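You operate a simulated robot arm through the tools that you are given. There is no shell and no other tool. Be economical: measure what you need, move in short steps, check, and stop when the job is done.

You run a simulated robot arm. Do the job below in one go: nothing can be reset, and whatever is moved stays where it is left.

TASK
Try the plug gauge in both bushes: good one to the black holder, tight one to the red bin.
Fine: stand the gauge back where it was. Set down upright: plug gauge.

Only the result counts: the job must be done as asked and must still hold three seconds after the hand-in. Knocking over, shifting, dropping, spilling or breaking anything else fails it.

THE ROBOT
A 6-joint arm with a two-finger parallel gripper, fixed in place. Base frame: the origin is at the foot of the arm, x ahead of it, y to its left, z up; the work surface is at about z = 0.87. Readings come in m, degrees, newtons and seconds.
With the tool pointing down near the work surface it reaches from about 0.36 to 0.76 m from the base axis. Its first joint turns from -66.0 to 66.0 degrees. Payload 2.45 kg.
Tool frame: the origin (TCP) lies between the finger pads and is the grasp point; the fingertips stand 0.024 m ahead of it; z points along the fingers, y is the line along which they close. Largest opening 0.068 m; finger width 0.017, thickness 0.01; the body of the gripper, 0.04 by 0.07 m, starts 0.041 m behind the TCP.
Orientation is told as [roll, pitch, yaw] about the base's x, y, z axes, in that order, counted from this pose: with the fingers straight down and closing along the base's y, the tool's x points along the base's -x, its y along +y and its z along -z.

THE INTERFACE
- The arm moves only by the tool step_arm. Its argument "deltas" is a list of rows, each an object of numbers (a shift or turn left out is 0, a gripper value left out holds the last): "dx", "dy", "dz": the shift along the tool's x, y, z in units of 300 mm (1.0 is 300 mm); "wx", "wy", "wz": the turn, a rotation vector about the tool's x, y, z in units of 45 degrees (1.0 is 45 degrees); "jaw": the opening in per cent of the stroke, from 0 (shut) to 100 (fully open). In form: [{"dx": .., "dy": .., "dz": .., "wx": .., "wy": .., "wz": .., "jaw": ..}, ...]. A call has 1 to 20 rows; each row is the pose to reach, as a shift and turn from the pose commanded when the call began, along the tool's axes at that moment. A call with a number of a shift or a turn outside -1 to 1 is refused whole. Each row takes 0.2 s and may step no farther than 0.05 m and 8.6 degrees from the row before; otherwise, or with a gripper value out of range, the whole call is refused. A pose out of reach is approached as far as the arm can. The call stops where the force on the tool passes 80 N (or 10 N more than at its start, if that is more) or the arm is blocked; 0.2 s more then pass. Each finger travels about 0.108 m/s and halts on what it meets, pressing with about 21 N; the grip force reading is that of the motor and also rises with nothing between the fingers. The clock runs only during rows and for 0.2 s after the last one: add rows that repeat a pose to give the fingers time. The reply holds the time, the measured pose of the TCP, the force on the tool along the base axes, the opening and the grip force, in the units named above and with some noise, with the torque about the TCP (base axes, N m) and any sound that the robot's microphone picked up.
- Cameras (640 x 400 px; columns grow to the right, rows downward): "scene" is fixed at [0.1875, 0.4345, 1.4623]; the picture's right is [-0.52, -0.85, 0.00], its down [-0.49, 0.30, -0.82] and it looks along [0.70, -0.43, -0.57] (base axes); focal length 313 px, centre (320, 200). "wrist" rides on the gripper at [0.084, 0.011, -0.075] in the tool frame; the picture's right is [-0.13, 0.99, 0.00], its down [-0.60, -0.08, -0.79] and it looks along [-0.79, -0.10, 0.61] (tool axes); focal length 251 px, centre (320, 200). There is no depth. A picture from a camera that has moved, and an enlarged one, comes with that camera's place and axes in the base frame and with its lens.
- camera(camera): a new picture of that camera. No time passes.
- close_up(camera, box): a new picture of the part [left, top, right, bottom] of that camera's present view, enlarged. No time passes.
- finish_job(): hands the job in; it is judged then, once.

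Work in short steps. Places have to be worked out from the pictures, the camera data and where the tool is seen: move nearer, look again, correct. Check each grasp and each placing, and mend what went wrong. You have 120 turns and 64 pictures in all, those below and enlarged ones among them. Open the gripper and draw the arm clear of the work before you hand the job in, unless the task says otherwise; then end with one line.

The tools are called after "Emit:" as a command line: name --argument value ..., lists and objects as JSON in quotes. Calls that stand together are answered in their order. step_arm: Moves the arm, as the interface text tells. Its arguments: {"type":"object","properties":{"deltas":{"type":"array","items":{"type":"object","properties":{"dx":{"type":"number"},"dy":{"type":"number"},"dz":{"type":"number"},"wx":{"type":"number"},"wy":{"type":"number"},"wz":{"type":"number"},"jaw":{"type":"number"}}}}},"required":["deltas"]} The other tools are called the same way: camera (camera) takes a picture; close_up (camera, box) takes an enlarged picture of a part of a camera's view; finish_job () hands the job in.

At the start:

```text
time_s: 0.0
position: [0.4591, 0.1936, 1.1946]
ee_rot: [0.0, -0.1, 0.0]
contact_force: [0.2, -0.3, 0.6]
moment: [0.0, -0.01, 0.03]
finger_gap: 0.0676
finger_force: 0.2
```

scene: 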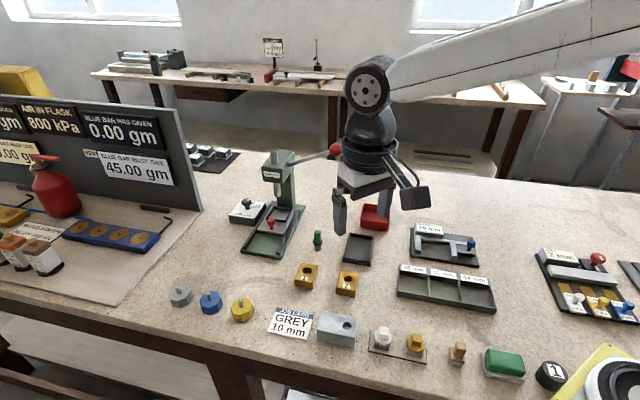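
wrist: 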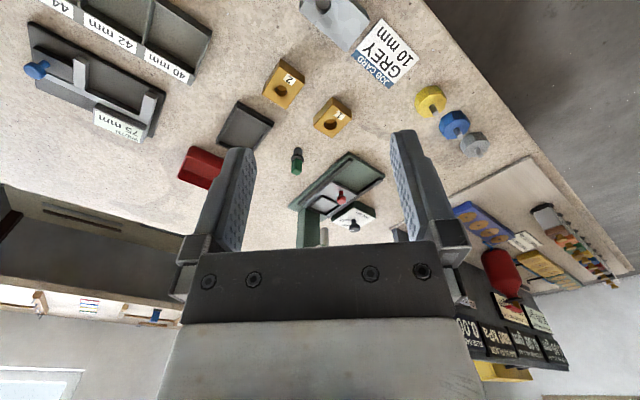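

I see two brass bushes (1, 2), a green gauge, a black tray and a red bin. I'll enlarge that area for detail.

Emit:
close_up --camera "scene" --box '[270, 190, 420, 310]'

Emit:
close_up --camera "wrist" --box '[160, 40, 400, 210]'

```text
3.33 times, centred on (345, 250) of scene
camera zoom: at [0.1875, 0.4345, 1.4623], right [-0.52, -0.85, 0.0], down [-0.49, 0.3, -0.82], along [0.7, -0.43, -0.57], focal length 1042 px, centre (237, 33)
```

zoom: 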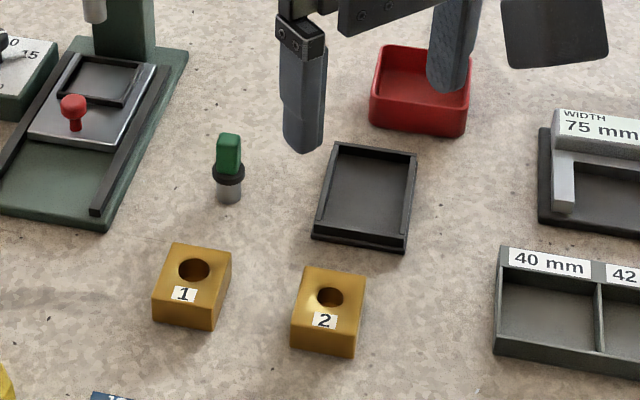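

```text
2.35 times, centred on (280, 125) of wrist
camera zoom: at [0.3753, 0.2052, 1.2696], right [0.13, 0.99, 0.0], down [0.6, -0.08, 0.79], along [0.79, -0.1, -0.61], focal length 592 px, centre (414, 376)
```

zoom: 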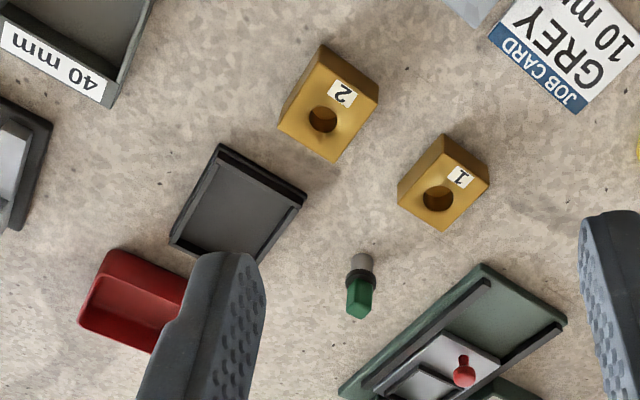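

Triangulating both views puts the gauge at about (0.718, 0.117), bush 1's hole at (0.642, 0.190) and bush 2's hole at (0.572, 0.122). I'll move toward the gauge, staying high, to look closer.

Emit:
step_arm --deltas '[{"dx": -0.11, "dy": -0.04, "dz": 0.04}, {"dx": -0.22, "dy": -0.08, "dz": 0.08}, {"dx": -0.33, "dy": -0.12, "dz": 0.12}, {"dx": -0.44, "dy": -0.16, "dz": 0.18}, {"dx": -0.55, "dy": -0.2, "dz": 0.25}, {"dx": -0.67, "dy": -0.245, "dz": 0.32}, {"dx": -0.67, "dy": -0.245, "dz": 0.32}]'

Emit:
camera --camera "wrist"

Emit:
camera --camera "scene"

```text
time_s: 1.6
position: [0.6622, 0.1185, 1.0994]
ee_rot: [0.0, 0.0, 0.0]
contact_force: [-0.1, 0.7, -1.0]
moment: [-0.01, -0.04, 0.0]
finger_gap: 0.068
finger_force: 0.1
```

```text
59 pictures are left
camera wrist: at [0.5779, 0.1302, 1.1749], right [0.13, 0.99, 0.0], down [0.6, -0.08, 0.79], along [0.79, -0.1, -0.61], focal length 251 px, centre (320, 200)
```

wrist: 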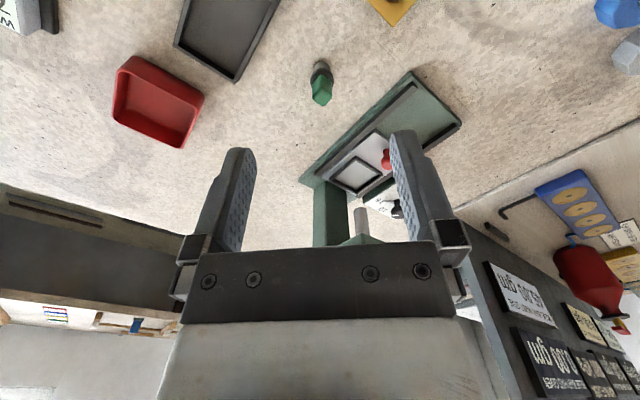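

```text
58 pictures are left
```

scene: 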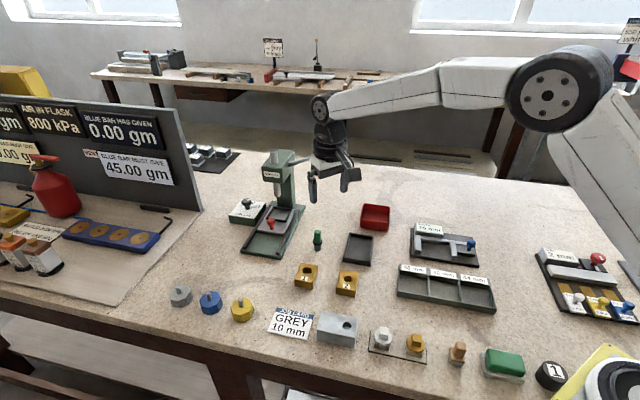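

Emit:
close_up --camera "wrist" --box '[280, 50, 360, 115]'

Emit:
close_up --camera "scene" --box '[286, 220, 366, 300]'

```text
6.15 times, centred on (320, 82) of wrist
camera zoom: at [0.5779, 0.1302, 1.1749], right [0.13, 0.99, 0.0], down [0.6, -0.08, 0.79], along [0.79, -0.1, -0.61], focal length 1547 px, centre (320, 923)
```

zoom: 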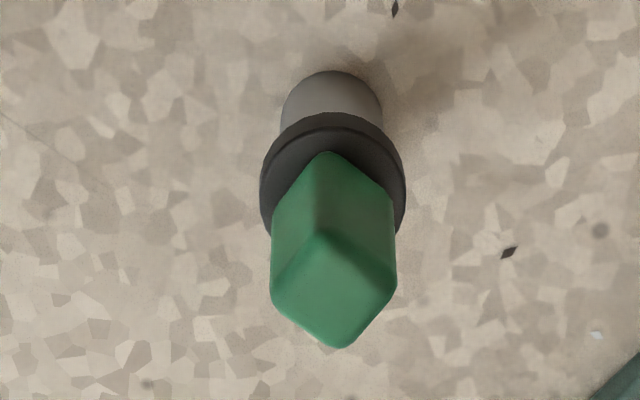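

```text
5.00 times, centred on (326, 260) of scene
camera zoom: at [0.1876, 0.4345, 1.4623], right [-0.52, -0.85, 0.0], down [-0.49, 0.3, -0.82], along [0.7, -0.43, -0.57], focal length 1563 px, centre (290, -100)
```

zoom: 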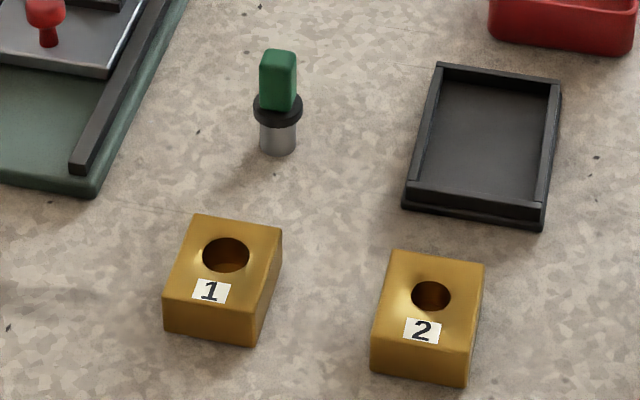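

The handle is a roughly 14 mm square prism turned about 43°, with its top near z = 0.932 and its collar near 0.90. The bushes are turned about 45° too. I'll yaw −45° and hover over the gauge.

Emit:
step_arm --deltas '[{"dx": -0.032, "dy": -0.002, "dz": 0.04, "wz": 0.17}, {"dx": -0.064, "dy": -0.004, "dz": 0.08, "wz": 0.34}, {"dx": -0.096, "dy": -0.005, "dz": 0.12, "wz": 0.51}, {"dx": -0.128, "dy": -0.006, "dz": 0.17, "wz": 0.68}, {"dx": -0.16, "dy": -0.007, "dz": 0.22, "wz": 0.85}, {"dx": -0.191, "dy": -0.009, "dz": 0.265, "wz": 1.0}, {"dx": -0.191, "dy": -0.009, "dz": 0.265, "wz": 1.0}]'

Emit:
camera --camera "wrist"

Emit:
close_up --camera "scene" --box '[258, 150, 386, 270]'

```text
time_s: 3.2
position: [0.7193, 0.1167, 1.0187]
ee_rot: [0.1, 0.0, -45.1]
contact_force: [-0.1, 1.0, 0.3]
moment: [-0.03, -0.02, -0.02]
finger_gap: 0.068
finger_force: 0.1
```

```text
55 pictures are left
camera wrist: at [0.6671, 0.1852, 1.0937], right [0.79, 0.61, 0.0], down [0.37, -0.48, 0.79], along [0.48, -0.63, -0.61], focal length 251 px, centre (320, 200)
```

wrist: 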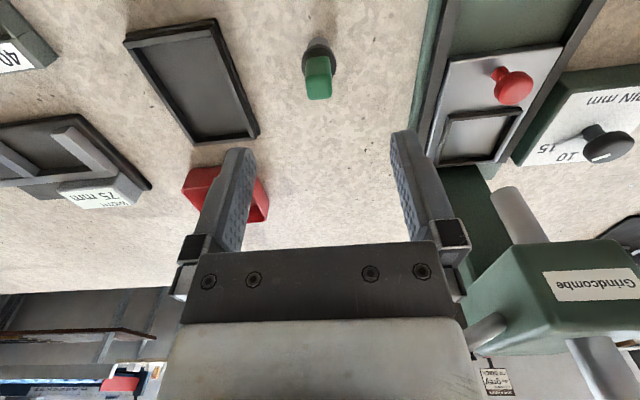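

```text
3.33 times, centred on (322, 210) of scene
camera zoom: at [0.1875, 0.4345, 1.4623], right [-0.52, -0.85, 0.0], down [-0.49, 0.3, -0.82], along [0.7, -0.43, -0.57], focal length 1042 px, centre (313, 167)
```

zoom: 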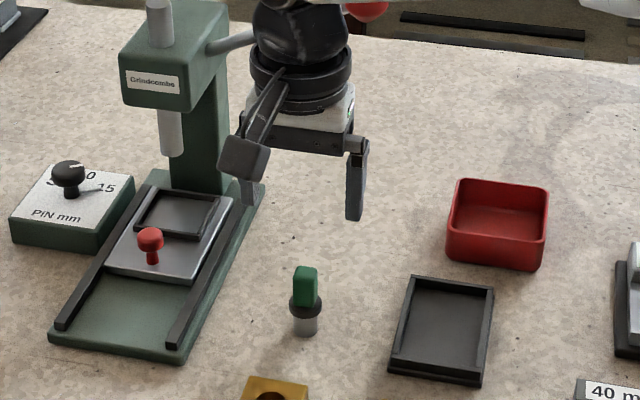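

The gauge is directly under the tool, at about (0.7197, 0.115), with the jaws square to the handle. I'll descend to z ≈ 0.930 and check clearance.

Emit:
step_arm --deltas '[{"dx": -0.004, "dz": 0.1, "jaw": 100}, {"dx": -0.004, "dz": 0.2}, {"dx": -0.004, "dz": 0.295}, {"dx": -0.004, "dz": 0.295}]'

Emit:
close_up --camera "wrist" --box '[220, 100, 420, 250]'

Emit:
close_up --camera "scene" --box '[280, 190, 376, 260]'

```text
time_s: 4.2
position: [0.7211, 0.1171, 0.9279]
ee_rot: [0.2, -0.1, -45.1]
contact_force: [0.2, 0.6, -0.5]
moment: [0.0, -0.01, 0.0]
finger_gap: 0.0678
finger_force: 0.0
```

```text
2.67 times, centred on (320, 175) of wrist
camera zoom: at [0.6682, 0.1843, 1.0033], right [0.79, 0.61, 0.0], down [0.37, -0.48, 0.79], along [0.48, -0.63, -0.61], focal length 670 px, centre (320, 267)
```

zoom: 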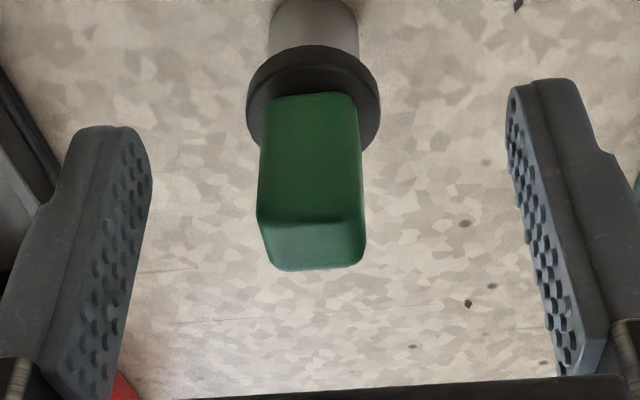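

```text
5.71 times, centred on (328, 225) of scene
camera zoom: at [0.1875, 0.4345, 1.4623], right [-0.52, -0.85, 0.0], down [-0.49, 0.3, -0.82], along [0.7, -0.43, -0.57], focal length 1787 px, centre (274, 57)
```

zoom: 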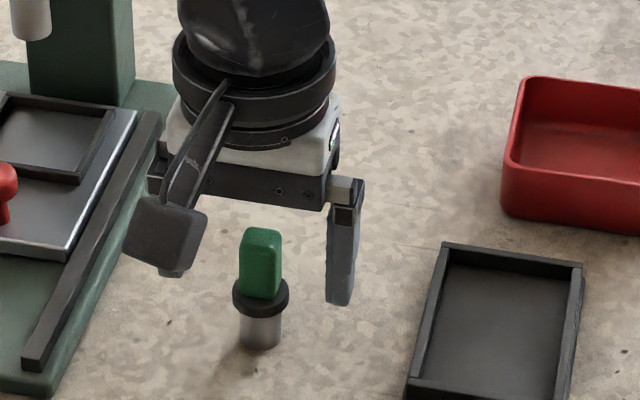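

The handle sits about 2 mm off-centre in the jaws along the closing line, with the fingertips just above the collar. I'll shift and close.

Emit:
step_arm --deltas '[{"dy": -0.007, "jaw": 100}, {"dy": -0.007, "jaw": 40}, {"dy": -0.007, "jaw": 0}, {"dy": -0.007, "jaw": 0}, {"dy": -0.007, "jaw": 0}]'

Emit:
close_up --camera "wrist" --box '[220, 100, 420, 250]'

```text
time_s: 5.4
position: [0.7186, 0.1143, 0.9288]
ee_rot: [0.2, -0.2, -45.0]
contact_force: [0.1, -0.2, 0.2]
moment: [0.02, -0.04, -0.02]
finger_gap: 0.0176
finger_force: 20.7
```

```text
2.67 times, centred on (320, 175) of wrist
camera zoom: at [0.6662, 0.1825, 1.0043], right [0.79, 0.61, 0.0], down [0.37, -0.48, 0.79], along [0.48, -0.63, -0.61], focal length 670 px, centre (320, 267)
```

zoom: 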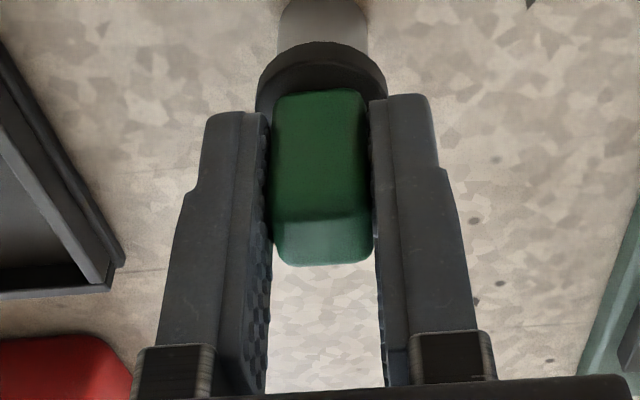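

The grip is firm at 17.6 mm across the handle. I'll lift 0.10 m and carry it over bush 1, whose hole is roughly at (0.645, 0.189).

Emit:
step_arm --deltas '[{"dz": -0.05}, {"dz": -0.15}, {"dz": -0.25}, {"dz": -0.337}, {"dx": 0.08, "dz": -0.337}, {"dx": 0.18, "dz": -0.337}, {"dx": 0.27, "dz": -0.337}, {"dx": 0.35, "dy": 0.003, "dz": -0.337}, {"dx": 0.35, "dy": 0.003, "dz": -0.337}]'

Emit:
camera --camera "wrist"

Emit:
close_up --camera "scene" --box '[270, 200, 374, 300]'

```text
time_s: 7.4
position: [0.6428, 0.1886, 1.0317]
ee_rot: [0.2, -0.1, -45.1]
contact_force: [0.7, -0.3, -0.6]
moment: [-0.02, 0.01, 0.0]
finger_gap: 0.0178
finger_force: 21.5
```

```text
50 pictures are left
camera wrist: at [0.5909, 0.2575, 1.1062], right [0.79, 0.61, 0.0], down [0.37, -0.48, 0.79], along [0.48, -0.63, -0.61], focal length 251 px, centre (320, 200)
```

wrist: 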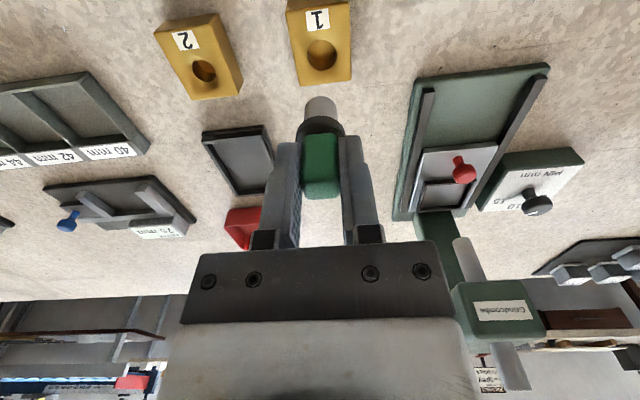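

```text
4.00 times, centred on (322, 250) of scene
camera zoom: at [0.1875, 0.4345, 1.4623], right [-0.52, -0.85, 0.0], down [-0.49, 0.3, -0.82], along [0.7, -0.43, -0.57], focal length 1251 px, centre (312, 0)
```

zoom: 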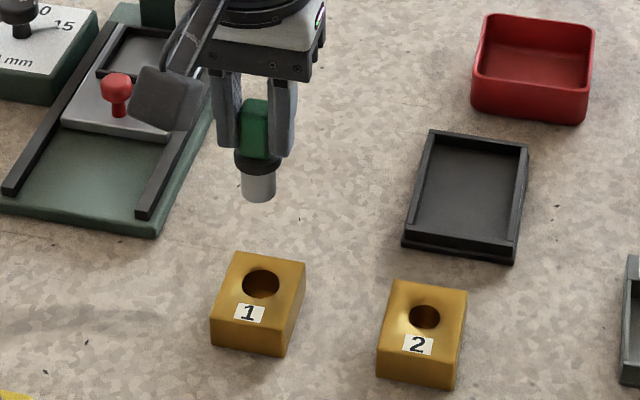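

Both bushes are now visible from the wrist. I'll enlarge for precise hole centres.

Emit:
close_up --camera "wrist" --box '[240, 0, 400, 110]'

Emit:
close_up --camera "scene" --box '[296, 255, 368, 300]'

```text
3.64 times, centred on (320, 55) of wrist
camera zoom: at [0.5909, 0.2575, 1.1062], right [0.79, 0.61, 0.0], down [0.37, -0.48, 0.79], along [0.48, -0.63, -0.61], focal length 914 px, centre (320, 727)
```

zoom: 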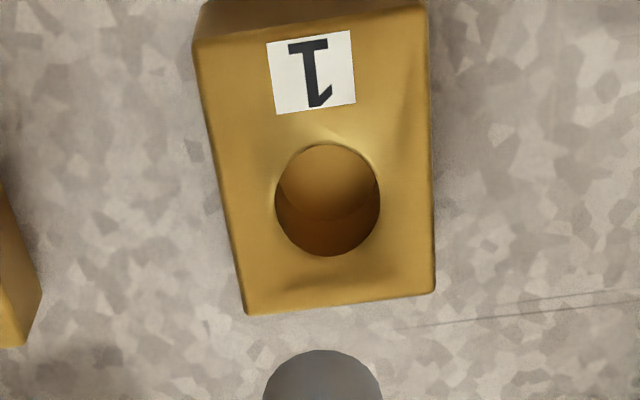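

```text
8.89 times, centred on (332, 278) of scene
camera zoom: at [0.1875, 0.4345, 1.4623], right [-0.52, -0.85, 0.0], down [-0.49, 0.3, -0.82], along [0.7, -0.43, -0.57], focal length 2779 px, centre (213, -489)
```

zoom: 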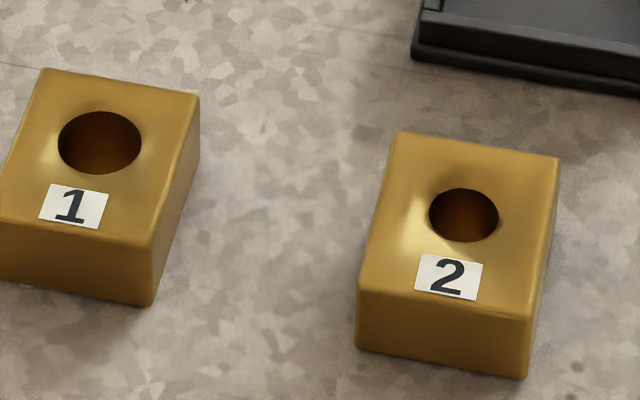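

Assuming the bush top is at z ≈ 0.895, hole 1 lies about (−3, +1) mm from the tool axis. Its diameter looks like about 22.8 mm against a plug of about 19.5 mm. I'll correct, come down to just above the bush and re-check.

Emit:
step_arm --deltas '[{"dx": -0.009, "dy": 0.004, "dz": 0.08}, {"dx": -0.009, "dy": 0.004, "dz": 0.16}, {"dx": -0.009, "dy": 0.004, "dz": 0.22}, {"dx": -0.009, "dy": 0.004, "dz": 0.22}]'

Emit:
close_up --camera "wrist" --box '[240, 20, 400, 130]'

Emit:
close_up --camera "scene" --box '[270, 225, 342, 295]'

```text
time_s: 8.4
position: [0.6474, 0.1886, 0.9638]
ee_rot: [0.1, -0.1, -45.1]
contact_force: [-1.3, 0.6, -0.9]
moment: [-0.02, 0.0, -0.03]
finger_gap: 0.0177
finger_force: 21.6
```

```text
3.64 times, centred on (320, 75) of wrist
camera zoom: at [0.5953, 0.2564, 1.0402], right [0.79, 0.61, 0.0], down [0.37, -0.48, 0.79], along [0.48, -0.63, -0.61], focal length 914 px, centre (320, 654)
```

zoom: 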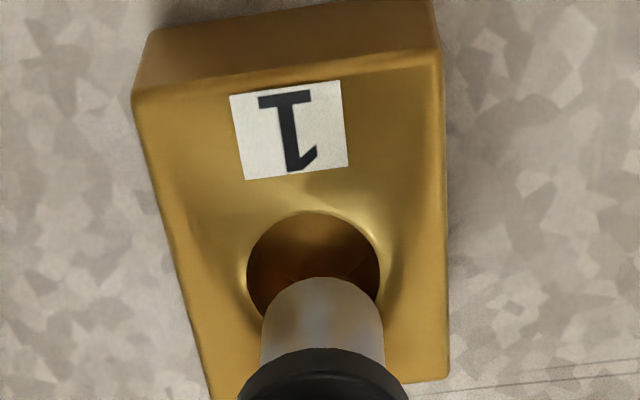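

```text
5.71 times, centred on (306, 260) of scene
camera zoom: at [0.1876, 0.4345, 1.4623], right [-0.52, -0.85, 0.0], down [-0.49, 0.3, -0.82], along [0.7, -0.43, -0.57], focal length 1787 px, centre (400, -143)
```

zoom: 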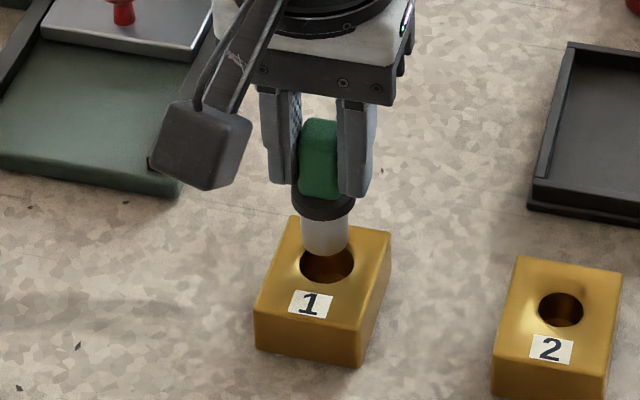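

Hole 1 appears about 1.2 mm toward −tool y and 1.4 mm toward +tool x of the plug, and the scene view agrees. I'll correct and lower until the plug is just at the mouth.

Emit:
step_arm --deltas '[{"dx": 0.0045, "dy": -0.004}, {"dx": 0.0045, "dy": -0.004, "dz": 0.012}, {"dx": 0.0045, "dy": -0.004, "dz": 0.024}, {"dx": 0.0045, "dy": -0.004, "dz": 0.024}]'

Emit:
close_up --camera "wrist" --box '[260, 50, 380, 130]'

Emit:
close_up --camera "scene" --box '[290, 245, 330, 285]'

```text
time_s: 9.4
position: [0.6462, 0.1872, 0.9587]
ee_rot: [0.0, 0.0, -44.9]
contact_force: [0.9, -0.2, -1.8]
moment: [-0.02, -0.01, 0.01]
finger_gap: 0.0177
finger_force: 21.3
```

```text
5.00 times, centred on (320, 90) of wrist
camera zoom: at [0.5932, 0.2564, 1.0336], right [0.79, 0.61, 0.0], down [0.37, -0.48, 0.79], along [0.48, -0.63, -0.61], focal length 1257 px, centre (320, 750)
```

zoom: 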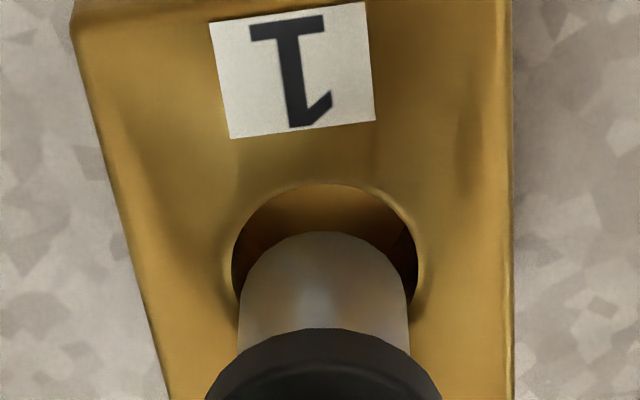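

```text
10.00 times, centred on (310, 265) of scene
camera zoom: at [0.1876, 0.4345, 1.4623], right [-0.52, -0.85, 0.0], down [-0.49, 0.3, -0.82], along [0.7, -0.43, -0.57], focal length 3127 px, centre (420, -450)
```

zoom: 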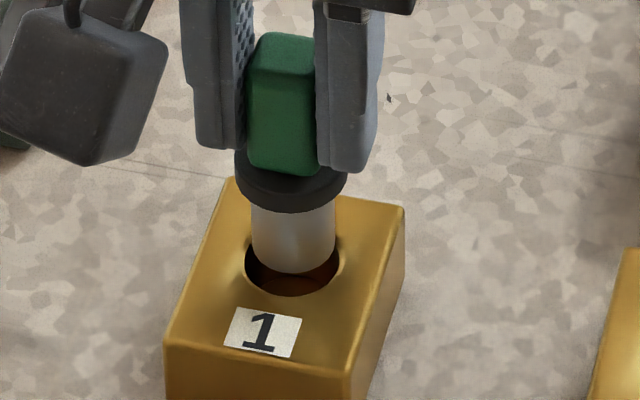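

The plug looks centred sideways in both views. I'll lower gently another 8 mm and watch the force.

Emit:
step_arm --deltas '[{"dz": 0.007}, {"dz": 0.014}, {"dz": 0.02}, {"dz": 0.027}]'

Emit:
close_up --camera "wrist" --box '[260, 50, 380, 130]'

Emit:
close_up --camera "scene" --box '[290, 245, 330, 285]'

```text
time_s: 10.4
position: [0.6455, 0.1886, 0.9512]
ee_rot: [0.0, 0.1, -45.0]
contact_force: [0.6, 1.1, -1.9]
moment: [0.0, 0.01, -0.01]
finger_gap: 0.0176
finger_force: 21.0
```

```text
5.00 times, centred on (320, 90) of wrist
camera zoom: at [0.5928, 0.2561, 1.0256], right [0.79, 0.61, 0.0], down [0.37, -0.48, 0.79], along [0.48, -0.63, -0.61], focal length 1257 px, centre (320, 750)
```

zoom: 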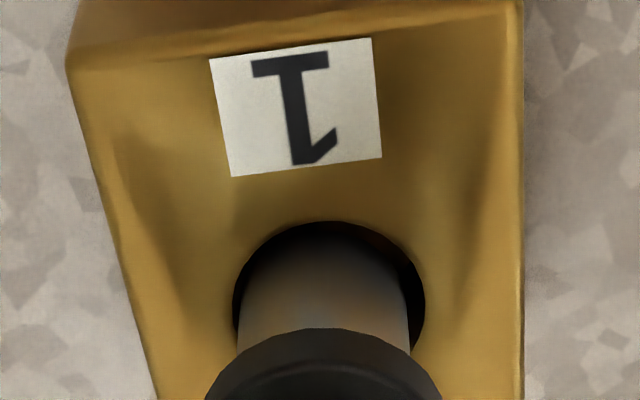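

```text
10.00 times, centred on (310, 265) of scene
camera zoom: at [0.1876, 0.4345, 1.4623], right [-0.52, -0.85, 0.0], down [-0.49, 0.3, -0.82], along [0.7, -0.43, -0.57], focal length 3127 px, centre (420, -450)
```

zoom: 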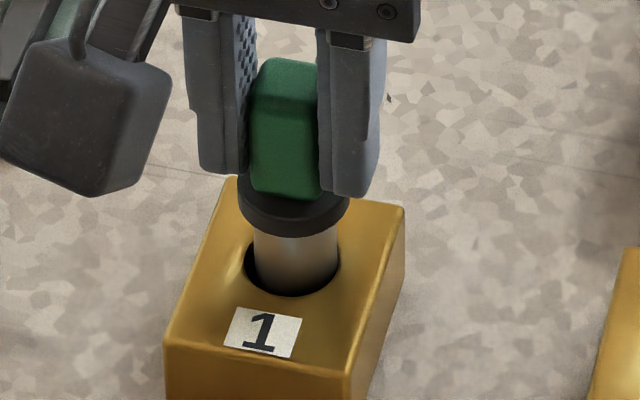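

There is no contact force and the plug has entered the mouth of bush 1. I'll continue down 12 mm.

Emit:
step_arm --deltas '[{"dz": 0.008}, {"dz": 0.016}, {"dz": 0.024}, {"dz": 0.032}, {"dz": 0.04}, {"dz": 0.04}]'

Emit:
close_up --camera "scene" --box '[285, 235, 335, 300]'

```text
time_s: 11.8
position: [0.6452, 0.188, 0.9373]
ee_rot: [0.0, -0.1, -45.0]
contact_force: [0.0, 0.2, -0.7]
moment: [-0.01, -0.03, -0.03]
finger_gap: 0.0177
finger_force: 21.0
```

```text
6.15 times, centred on (310, 268) of scene
camera zoom: at [0.1876, 0.4345, 1.4623], right [-0.52, -0.85, 0.0], down [-0.49, 0.3, -0.82], along [0.7, -0.43, -0.57], focal length 1924 px, centre (382, -215)
```

zoom: 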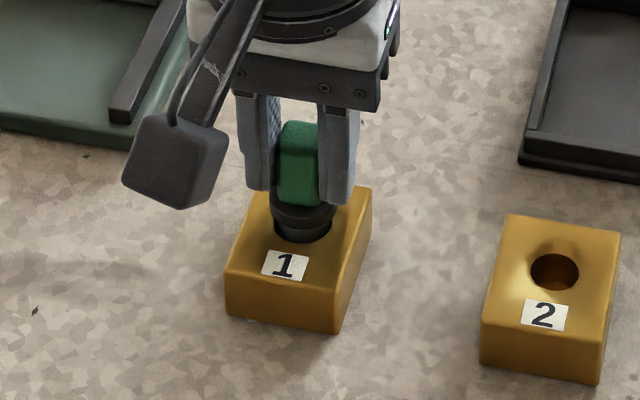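

The plug slid into bush 1 freely, so bush 1 is the good one. I'll seat it a touch further, withdraw straight up and go over bush 2, about 98 mm along −tool y.

Emit:
step_arm --deltas '[{"dz": 0.013}, {"dz": 0.013}, {"dz": -0.03}, {"dz": -0.08}, {"dz": -0.16}, {"dz": -0.24}, {"dz": -0.26, "dy": -0.08}, {"dz": -0.26, "dy": -0.2}, {"dz": -0.26, "dy": -0.28}, {"dz": -0.22, "dx": 0.002, "dy": -0.327}, {"dz": -0.15, "dx": 0.002, "dy": -0.327}, {"dz": -0.09, "dx": 0.002, "dy": -0.327}, {"dz": -0.09, "dx": 0.002, "dy": -0.327}]'

Emit:
close_up --camera "wrist" --box '[240, 20, 400, 130]'

Emit:
close_up --camera "scene" --box '[290, 235, 370, 300]'

```text
time_s: 14.6
position: [0.5753, 0.1195, 0.9665]
ee_rot: [0.0, 0.0, -45.0]
contact_force: [0.5, -0.2, -1.9]
moment: [0.0, -0.01, 0.03]
finger_gap: 0.0176
finger_force: 21.4
```

```text
3.64 times, centred on (320, 75) of wrist
camera zoom: at [0.5235, 0.1875, 1.041], right [0.79, 0.61, 0.0], down [0.37, -0.48, 0.79], along [0.48, -0.63, -0.61], focal length 914 px, centre (320, 654)
```

zoom: 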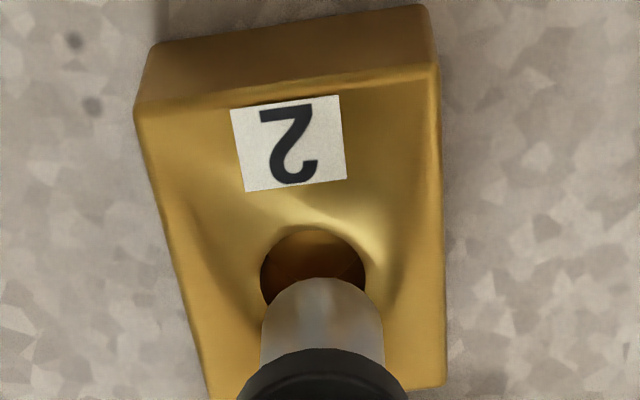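

```text
6.15 times, centred on (330, 268) of scene
camera zoom: at [0.1876, 0.4345, 1.4623], right [-0.52, -0.85, 0.0], down [-0.49, 0.3, -0.82], along [0.7, -0.43, -0.57], focal length 1924 px, centre (258, -215)
```

zoom: 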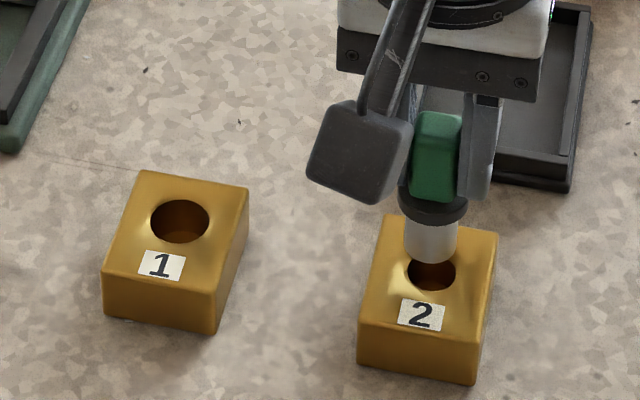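

Hole 2 looks clearly smaller than the plug (about 18 mm). I'll apply the same small correction and lower gently to feel for contact.

Emit:
step_arm --deltas '[{"dx": 0.0045, "dy": -0.004}, {"dx": 0.0045, "dy": -0.004, "dz": 0.012}, {"dx": 0.0045, "dy": -0.004, "dz": 0.024}, {"dx": 0.0045, "dy": -0.004, "dz": 0.03}, {"dx": 0.0045, "dy": -0.004, "dz": 0.034}, {"dx": 0.0045, "dy": -0.004, "dz": 0.037}]'

Emit:
close_up --camera "scene" --box '[325, 250, 369, 290]'

Emit:
close_up --camera "wrist" --box '[260, 50, 380, 130]'

```text
time_s: 16.0
position: [0.5743, 0.1191, 0.9545]
ee_rot: [0.1, -0.1, -45.0]
contact_force: [-3.4, -1.0, 9.0]
moment: [-0.13, 0.25, 0.0]
finger_gap: 0.0177
finger_force: 20.4
```

```text
10.00 times, centred on (347, 270) of scene
camera zoom: at [0.1873, 0.4344, 1.4624], right [-0.52, -0.85, 0.0], down [-0.49, 0.3, -0.82], along [0.7, -0.43, -0.57], focal length 3127 px, centre (50, -500)
```

zoom: 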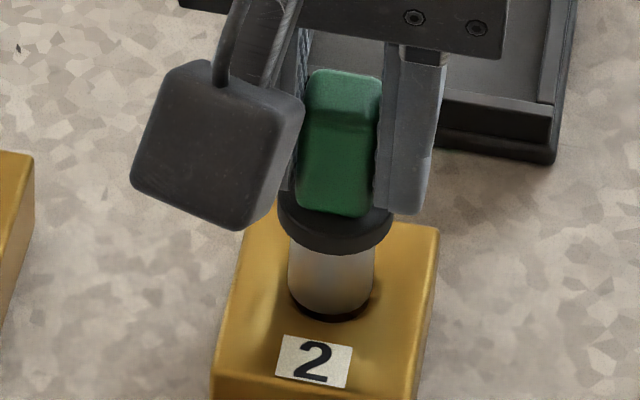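

```text
5.00 times, centred on (320, 90) of wrist
camera zoom: at [0.5217, 0.1876, 1.0302], right [0.79, 0.61, 0.0], down [0.37, -0.48, 0.79], along [0.48, -0.63, -0.61], focal length 1257 px, centre (320, 750)
```

zoom: 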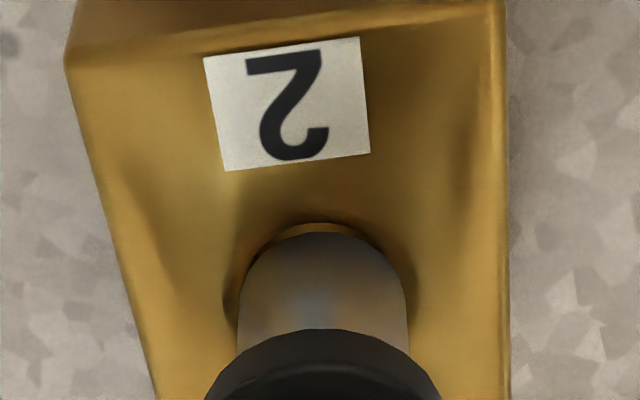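

Bush 2 stopped the plug at its face with 9 N upward and the plug is visibly wider than the hole, so it is the tight one. I'll lift and take the gauge back above its original spot.

Emit:
step_arm --deltas '[{"dz": -0.05}, {"dz": -0.13}, {"dz": -0.2}, {"dx": -0.07, "dy": 0.065, "dz": -0.2}, {"dx": -0.16, "dy": 0.15, "dz": -0.2}, {"dx": -0.25, "dy": 0.235, "dz": -0.2}, {"dx": -0.32, "dy": 0.3, "dz": -0.2}, {"dx": -0.352, "dy": 0.328, "dz": -0.15}, {"dx": -0.352, "dy": 0.328, "dz": -0.05}, {"dx": -0.352, "dy": 0.328, "dz": 0.02}, {"dx": -0.352, "dy": 0.328, "dz": 0.06}, {"dx": -0.352, "dy": 0.328, "dz": 0.06}]'

Emit:
close_up --camera "scene" --box '[280, 190, 376, 260]'

```text
time_s: 18.6
position: [0.7178, 0.1137, 0.9372]
ee_rot: [0.0, 0.0, -45.0]
contact_force: [0.4, 0.0, -1.9]
moment: [-0.02, -0.02, 0.02]
finger_gap: 0.0176
finger_force: 21.5
```

```text
5.71 times, centred on (328, 225) of scene
camera zoom: at [0.1876, 0.4345, 1.4623], right [-0.52, -0.85, 0.0], down [-0.49, 0.3, -0.82], along [0.7, -0.43, -0.57], focal length 1787 px, centre (274, 57)
```

zoom: 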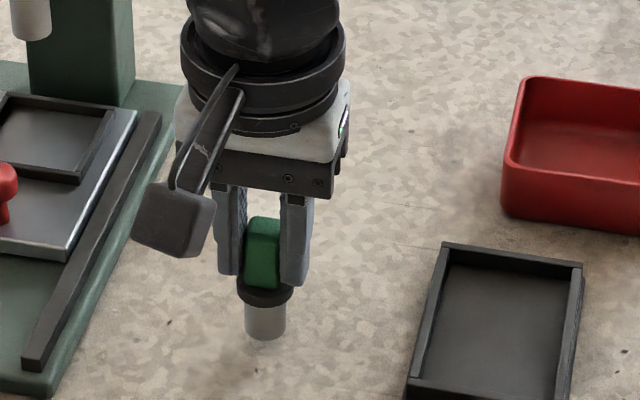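

It is over the original spot, about 7 mm up. I'll lower it gently to the table and watch for contact.

Emit:
step_arm --deltas '[{"dz": 0.008}, {"dz": 0.014}, {"dz": 0.018}, {"dz": 0.019}, {"dz": 0.019}]'

Emit:
close_up --camera "scene" --box '[280, 190, 376, 260]'

```text
time_s: 19.8
position: [0.7174, 0.1138, 0.9295]
ee_rot: [0.0, 0.0, -45.1]
contact_force: [-0.5, -0.2, -2.7]
moment: [-0.01, 0.01, 0.03]
finger_gap: 0.0176
finger_force: 20.9
```

```text
5.71 times, centred on (328, 225) of scene
camera zoom: at [0.1876, 0.4345, 1.4623], right [-0.52, -0.85, 0.0], down [-0.49, 0.3, -0.82], along [0.7, -0.43, -0.57], focal length 1787 px, centre (274, 57)
```

zoom: 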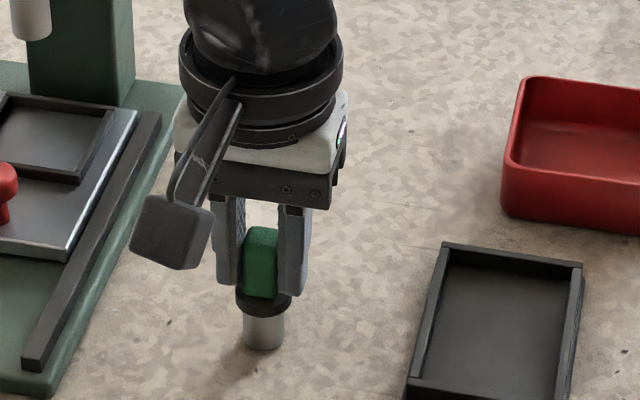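

It has not touched yet and sits about 1.3 mm off the original spot along −tool y. I'll nudge +tool y and lower another 1–2 mm.

Emit:
step_arm --deltas '[{"dy": 0.0045}, {"dy": 0.0045, "dz": 0.002}, {"dy": 0.0045, "dz": 0.004}, {"dy": 0.0045, "dz": 0.004}]'

```text
time_s: 20.8
position: [0.7181, 0.1137, 0.9296]
ee_rot: [0.1, 0.0, -44.9]
contact_force: [0.7, -0.5, -1.5]
moment: [0.02, 0.02, -0.02]
finger_gap: 0.0179
finger_force: 20.9
```

Emit:
step_arm --deltas '[{"dz": 0.002}, {"dz": 0.004}, {"dz": 0.004}]'

Emit:
close_up --camera "scene" --box '[280, 190, 376, 260]'

```text
time_s: 21.6
position: [0.7186, 0.116, 0.9292]
ee_rot: [0.1, -0.1, -45.0]
contact_force: [-1.5, -1.3, 3.6]
moment: [-0.08, 0.09, -0.01]
finger_gap: 0.0176
finger_force: 21.3
```

```text
5.71 times, centred on (328, 225) of scene
camera zoom: at [0.1874, 0.4345, 1.4624], right [-0.52, -0.85, 0.0], down [-0.49, 0.3, -0.82], along [0.7, -0.43, -0.57], focal length 1787 px, centre (274, 57)
```

zoom: 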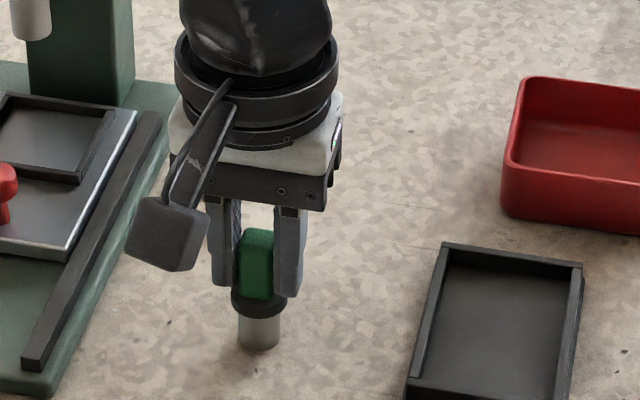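

It is touching the table within about 1 mm of its original place. I'll open the jaws and rise straight up.

Emit:
step_arm --deltas '[{"jaw": 35}, {"jaw": 60}, {"jaw": 100}, {"jaw": 100}, {"dz": -0.08}, {"dz": -0.18}, {"dz": -0.3}, {"dz": -0.3}]'

Emit:
close_up --camera "scene" --box '[270, 190, 420, 310]'

```text
time_s: 23.4
position: [0.7186, 0.1171, 1.0184]
ee_rot: [-0.1, 0.0, -44.9]
contact_force: [0.8, -0.5, 0.3]
moment: [0.04, -0.02, 0.0]
finger_gap: 0.068
finger_force: 0.1
```

```text
3.33 times, centred on (345, 250) of scene
camera zoom: at [0.1875, 0.4345, 1.4623], right [-0.52, -0.85, 0.0], down [-0.49, 0.3, -0.82], along [0.7, -0.43, -0.57], focal length 1042 px, centre (237, 33)
```

zoom: 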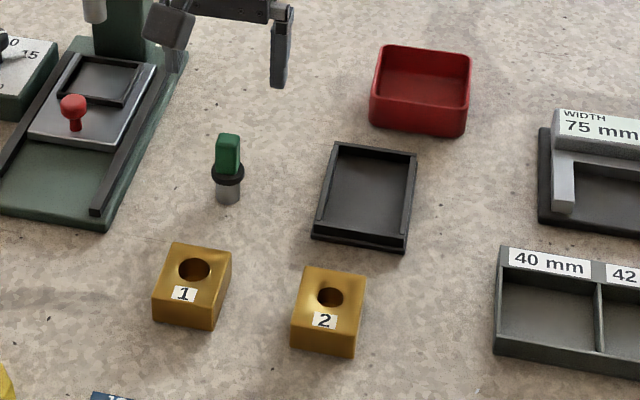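

The gauge is standing where it was, and bush 1 is good while bush 2 is tight. I'll go high over bush 2 so the wrist camera sees the tray and bin ahead.

Emit:
step_arm --deltas '[{"dz": -0.1}, {"dx": 0.06, "dy": -0.06, "dz": -0.2}, {"dx": 0.15, "dy": -0.145, "dz": -0.2}, {"dx": 0.24, "dy": -0.23, "dz": -0.2}, {"dx": 0.31, "dy": -0.3, "dz": -0.2}, {"dx": 0.346, "dy": -0.331, "dz": -0.2}, {"dx": 0.346, "dy": -0.331, "dz": -0.2}]'

Emit:
camera --camera "wrist"

Emit:
close_up --camera "wrist" --box '[230, 0, 400, 250]'

```text
time_s: 25.0
position: [0.5733, 0.1185, 1.0785]
ee_rot: [0.0, -0.1, -45.1]
contact_force: [-1.1, 1.0, -1.0]
moment: [0.0, 0.03, 0.0]
finger_gap: 0.0681
finger_force: 0.0
```

```text
31 pictures are left
camera wrist: at [0.5216, 0.1868, 1.1535], right [0.79, 0.61, 0.0], down [0.37, -0.48, 0.79], along [0.48, -0.63, -0.61], focal length 251 px, centre (320, 200)
```

wrist: 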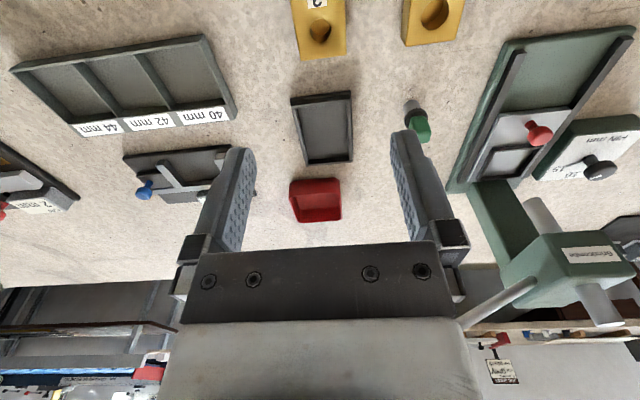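

```text
1.60 times, centred on (315, 125) of wrist
camera zoom: at [0.5216, 0.1868, 1.1535], right [0.79, 0.61, 0.0], down [0.37, -0.48, 0.79], along [0.48, -0.63, -0.61], focal length 402 px, centre (328, 320)
```

zoom: 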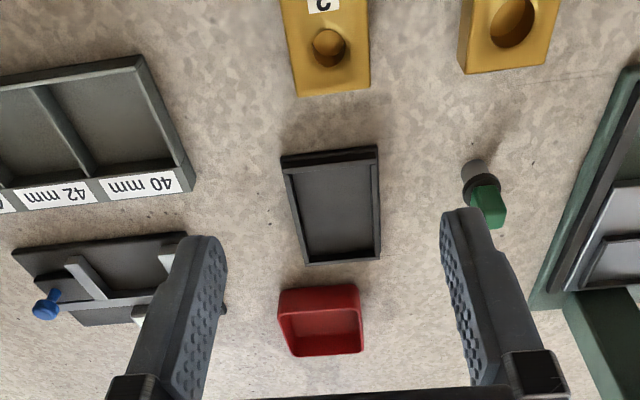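

The tray (inside about 62×102 mm) and bin line up with the tool axes, with the tray centre near (0.656, 0.023) and the bin near (0.727, −0.091). Bush 1's body is about 45×54 mm, centred near (0.642, 0.191). I'll go over it and down, with the fingertips about 12 mm above the table.

Emit:
step_arm --deltas '[{"dx": 0.002, "dy": 0.1}, {"dx": 0.005, "dy": 0.22, "dz": 0.05}, {"dx": 0.009, "dy": 0.3, "dz": 0.12}, {"dx": 0.009, "dy": 0.334, "dz": 0.22}, {"dx": 0.009, "dy": 0.334, "dz": 0.32}, {"dx": 0.009, "dy": 0.334, "dz": 0.4}, {"dx": 0.009, "dy": 0.334, "dz": 0.43}, {"dx": 0.009, "dy": 0.334, "dz": 0.43}]'

Emit:
camera --camera "wrist"

Emit:
close_up --camera "scene" --box '[270, 225, 342, 295]'

```text
time_s: 26.8
position: [0.6427, 0.1912, 0.9493]
ee_rot: [0.0, -0.1, -45.0]
contact_force: [0.8, -1.1, 0.2]
moment: [0.0, -0.03, -0.02]
finger_gap: 0.068
finger_force: 0.1
```

```text
29 pictures are left
camera wrist: at [0.5908, 0.2596, 1.0241], right [0.79, 0.61, 0.0], down [0.37, -0.48, 0.79], along [0.48, -0.63, -0.61], focal length 251 px, centre (320, 200)
```

wrist: 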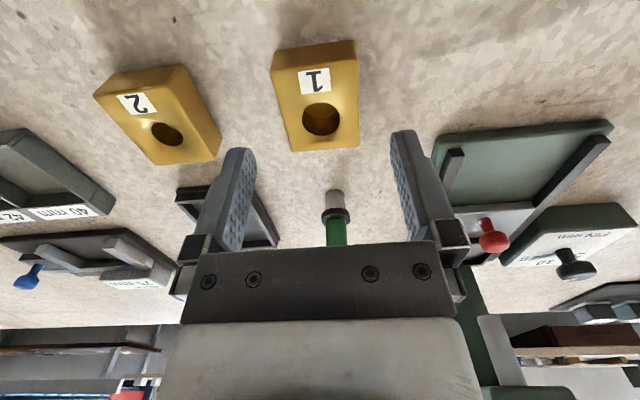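

```text
5.71 times, centred on (306, 260) of scene
camera zoom: at [0.1875, 0.4345, 1.4623], right [-0.52, -0.85, 0.0], down [-0.49, 0.3, -0.82], along [0.7, -0.43, -0.57], focal length 1787 px, centre (400, -143)
```

zoom: 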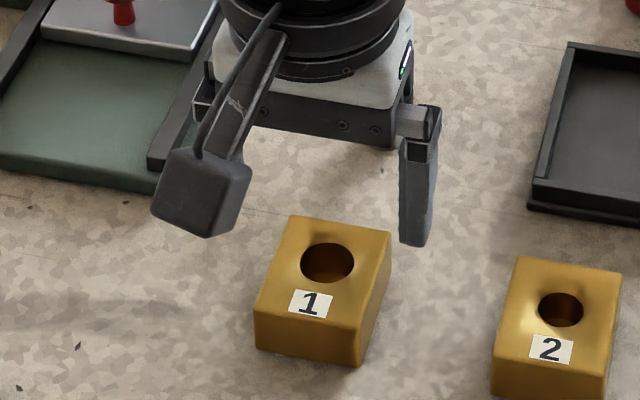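

Bush 1 is centred between the fingers. I'll descend to z ≈ 0.906 and close.

Emit:
step_arm --deltas '[{"dz": 0.06}, {"dz": 0.11}, {"dz": 0.144}, {"dz": 0.144}, {"dz": 0.144, "jaw": 70}, {"dz": 0.144, "jaw": 50}, {"dz": 0.144, "jaw": 30}, {"dz": 0.144, "jaw": 30}]'

Emit:
camera --camera "wrist"

Emit:
close_up --camera "scene" --box '[270, 225, 342, 295]'

```text
time_s: 28.6
position: [0.6452, 0.192, 0.906]
ee_rot: [0.0, 0.0, -45.0]
contact_force: [0.3, -0.1, 0.6]
moment: [-0.01, 0.0, -0.02]
finger_gap: 0.0446
finger_force: 21.2
```

```text
27 pictures are left
camera wrist: at [0.5917, 0.2606, 0.9807], right [0.79, 0.61, 0.0], down [0.37, -0.48, 0.79], along [0.48, -0.63, -0.61], focal length 251 px, centre (320, 200)
```

wrist: 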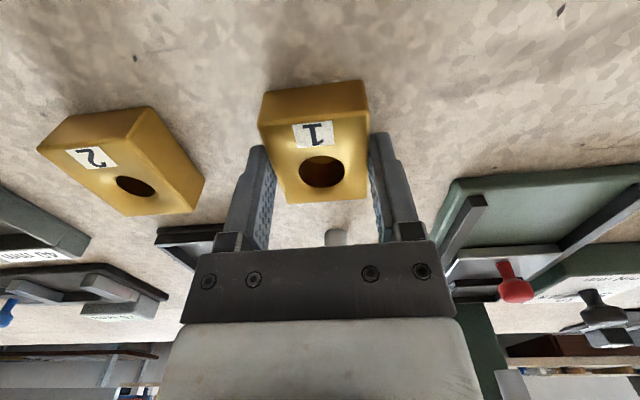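

```text
5.71 times, centred on (306, 260) of scene
camera zoom: at [0.1876, 0.4345, 1.4623], right [-0.52, -0.85, 0.0], down [-0.49, 0.3, -0.82], along [0.7, -0.43, -0.57], focal length 1787 px, centre (400, -143)
```

zoom: 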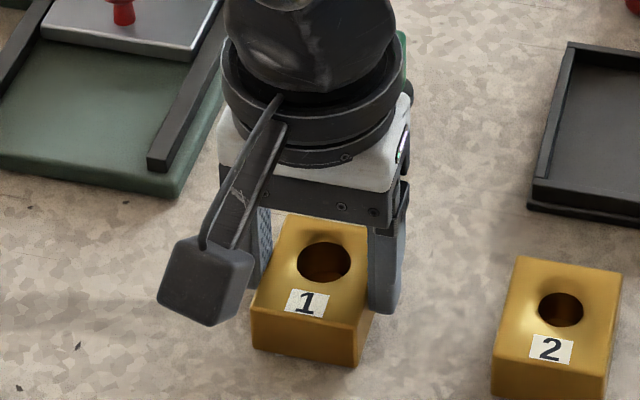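

Bush 1 is gripped at 44.6 mm. I'll lift it, carry it high to above the black tray and check.

Emit:
step_arm --deltas '[{"dz": -0.06}, {"dz": -0.18}, {"dz": -0.3}, {"dz": -0.38}, {"dx": -0.06, "dy": -0.05, "dz": -0.38}, {"dx": -0.16, "dy": -0.14, "dz": -0.38}, {"dx": -0.26, "dy": -0.225, "dz": -0.38}, {"dx": -0.35, "dy": -0.305, "dz": -0.38}, {"dx": -0.424, "dy": -0.368, "dz": -0.35}, {"dx": -0.424, "dy": -0.368, "dz": -0.22}, {"dx": -0.424, "dy": -0.368, "dz": -0.22}]'

Emit:
camera --camera "wrist"

Emit:
close_up --camera "scene" --box '[310, 200, 410, 275]'

```text
time_s: 31.0
position: [0.6559, 0.0243, 0.9709]
ee_rot: [0.0, 0.0, -44.9]
contact_force: [-0.1, 0.2, -1.0]
moment: [0.01, -0.01, 0.02]
finger_gap: 0.0445
finger_force: 20.6
```

```text
25 pictures are left
camera wrist: at [0.6034, 0.0923, 1.0454], right [0.79, 0.61, 0.0], down [0.37, -0.48, 0.79], along [0.48, -0.63, -0.61], focal length 251 px, centre (320, 200)
```

wrist: 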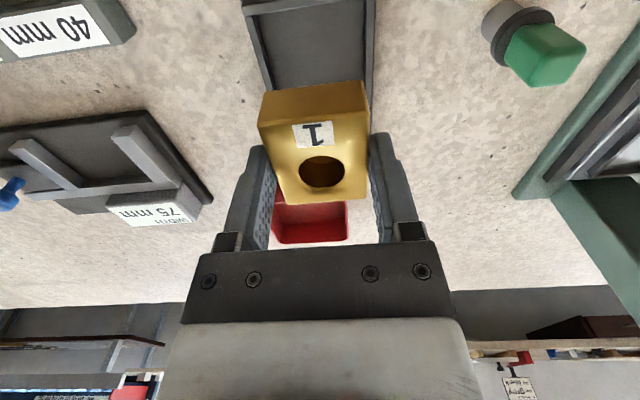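

```text
5.33 times, centred on (360, 238) of scene
camera zoom: at [0.1876, 0.4345, 1.4623], right [-0.52, -0.85, 0.0], down [-0.49, 0.3, -0.82], along [0.7, -0.43, -0.57], focal length 1668 px, centre (107, 0)
```

zoom: 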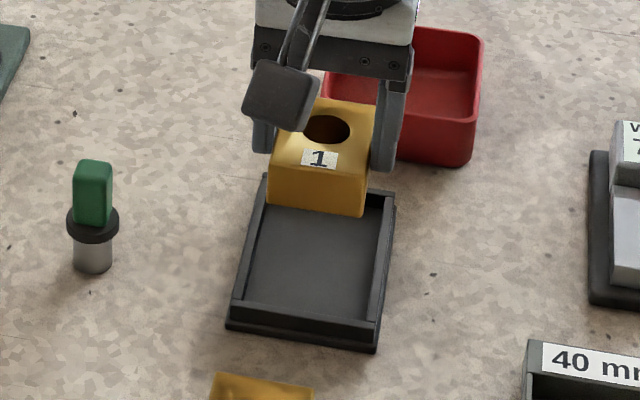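

The bush is over the tray with good side margins. I'll shift 3 mm further in and lower carefully to TCP z ≈ 0.915, keeping the fingertips above the rim.

Emit:
step_arm --deltas '[{"dx": -0.012, "dz": 0.06}, {"dx": -0.012, "dz": 0.12}, {"dx": -0.012, "dz": 0.16}, {"dx": -0.012, "dz": 0.177}, {"dx": -0.012, "dz": 0.187}, {"dx": -0.012, "dz": 0.187}]'

Emit:
close_up --camera "scene" --box '[325, 215, 395, 265]'

Emit:
camera --camera "wrist"

```text
time_s: 32.4
position: [0.658, 0.0218, 0.9158]
ee_rot: [0.1, -0.1, -45.0]
contact_force: [-0.1, 0.4, -1.4]
moment: [-0.03, 0.01, -0.03]
finger_gap: 0.0445
finger_force: 21.0
```

```text
8.00 times, centred on (360, 240) of scene
camera zoom: at [0.1876, 0.4345, 1.4623], right [-0.52, -0.85, 0.0], down [-0.49, 0.3, -0.82], along [0.7, -0.43, -0.57], focal length 2502 px, centre (0, -120)
```

zoom: 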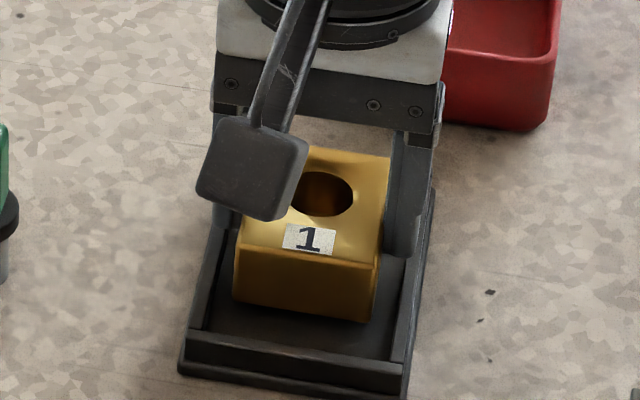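

```text
22 pictures are left
camera wrist: at [0.6063, 0.0893, 0.9909], right [0.79, 0.61, 0.0], down [0.37, -0.48, 0.79], along [0.48, -0.63, -0.61], focal length 251 px, centre (320, 200)
```

wrist: 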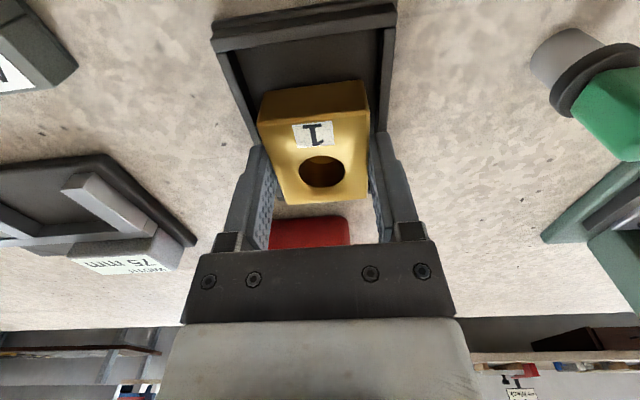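

The bush is inside the walls and close to the floor. I'll lower in 1 mm steps until contact.

Emit:
step_arm --deltas '[{"dz": 0.004}, {"dz": 0.008}, {"dz": 0.012}, {"dz": 0.012}]'

```text
time_s: 33.4
position: [0.6577, 0.0214, 0.9124]
ee_rot: [0.1, 0.0, -44.9]
contact_force: [0.7, -0.1, -2.2]
moment: [-0.02, -0.03, 0.01]
finger_gap: 0.0448
finger_force: 20.8
```

Emit:
step_arm --deltas '[{"dz": 0.003}, {"dz": 0.006}, {"dz": 0.006}]'

Emit:
close_up --camera "scene" --box '[335, 220, 385, 260]'

```text
time_s: 34.2
position: [0.6593, 0.0206, 0.9117]
ee_rot: [0.0, -0.1, -45.0]
contact_force: [-3.0, 0.1, 5.7]
moment: [-0.08, 0.24, -0.09]
finger_gap: 0.0445
finger_force: 20.9
```

```text
10.00 times, centred on (360, 240) of scene
camera zoom: at [0.1874, 0.4345, 1.4623], right [-0.52, -0.85, 0.0], down [-0.49, 0.3, -0.82], along [0.7, -0.43, -0.57], focal length 3127 px, centre (-80, -200)
```

zoom: 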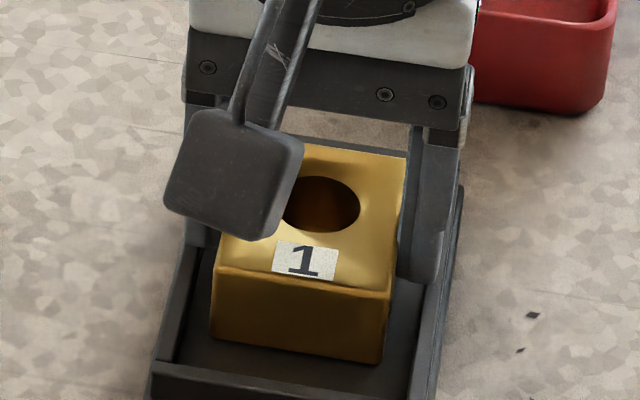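

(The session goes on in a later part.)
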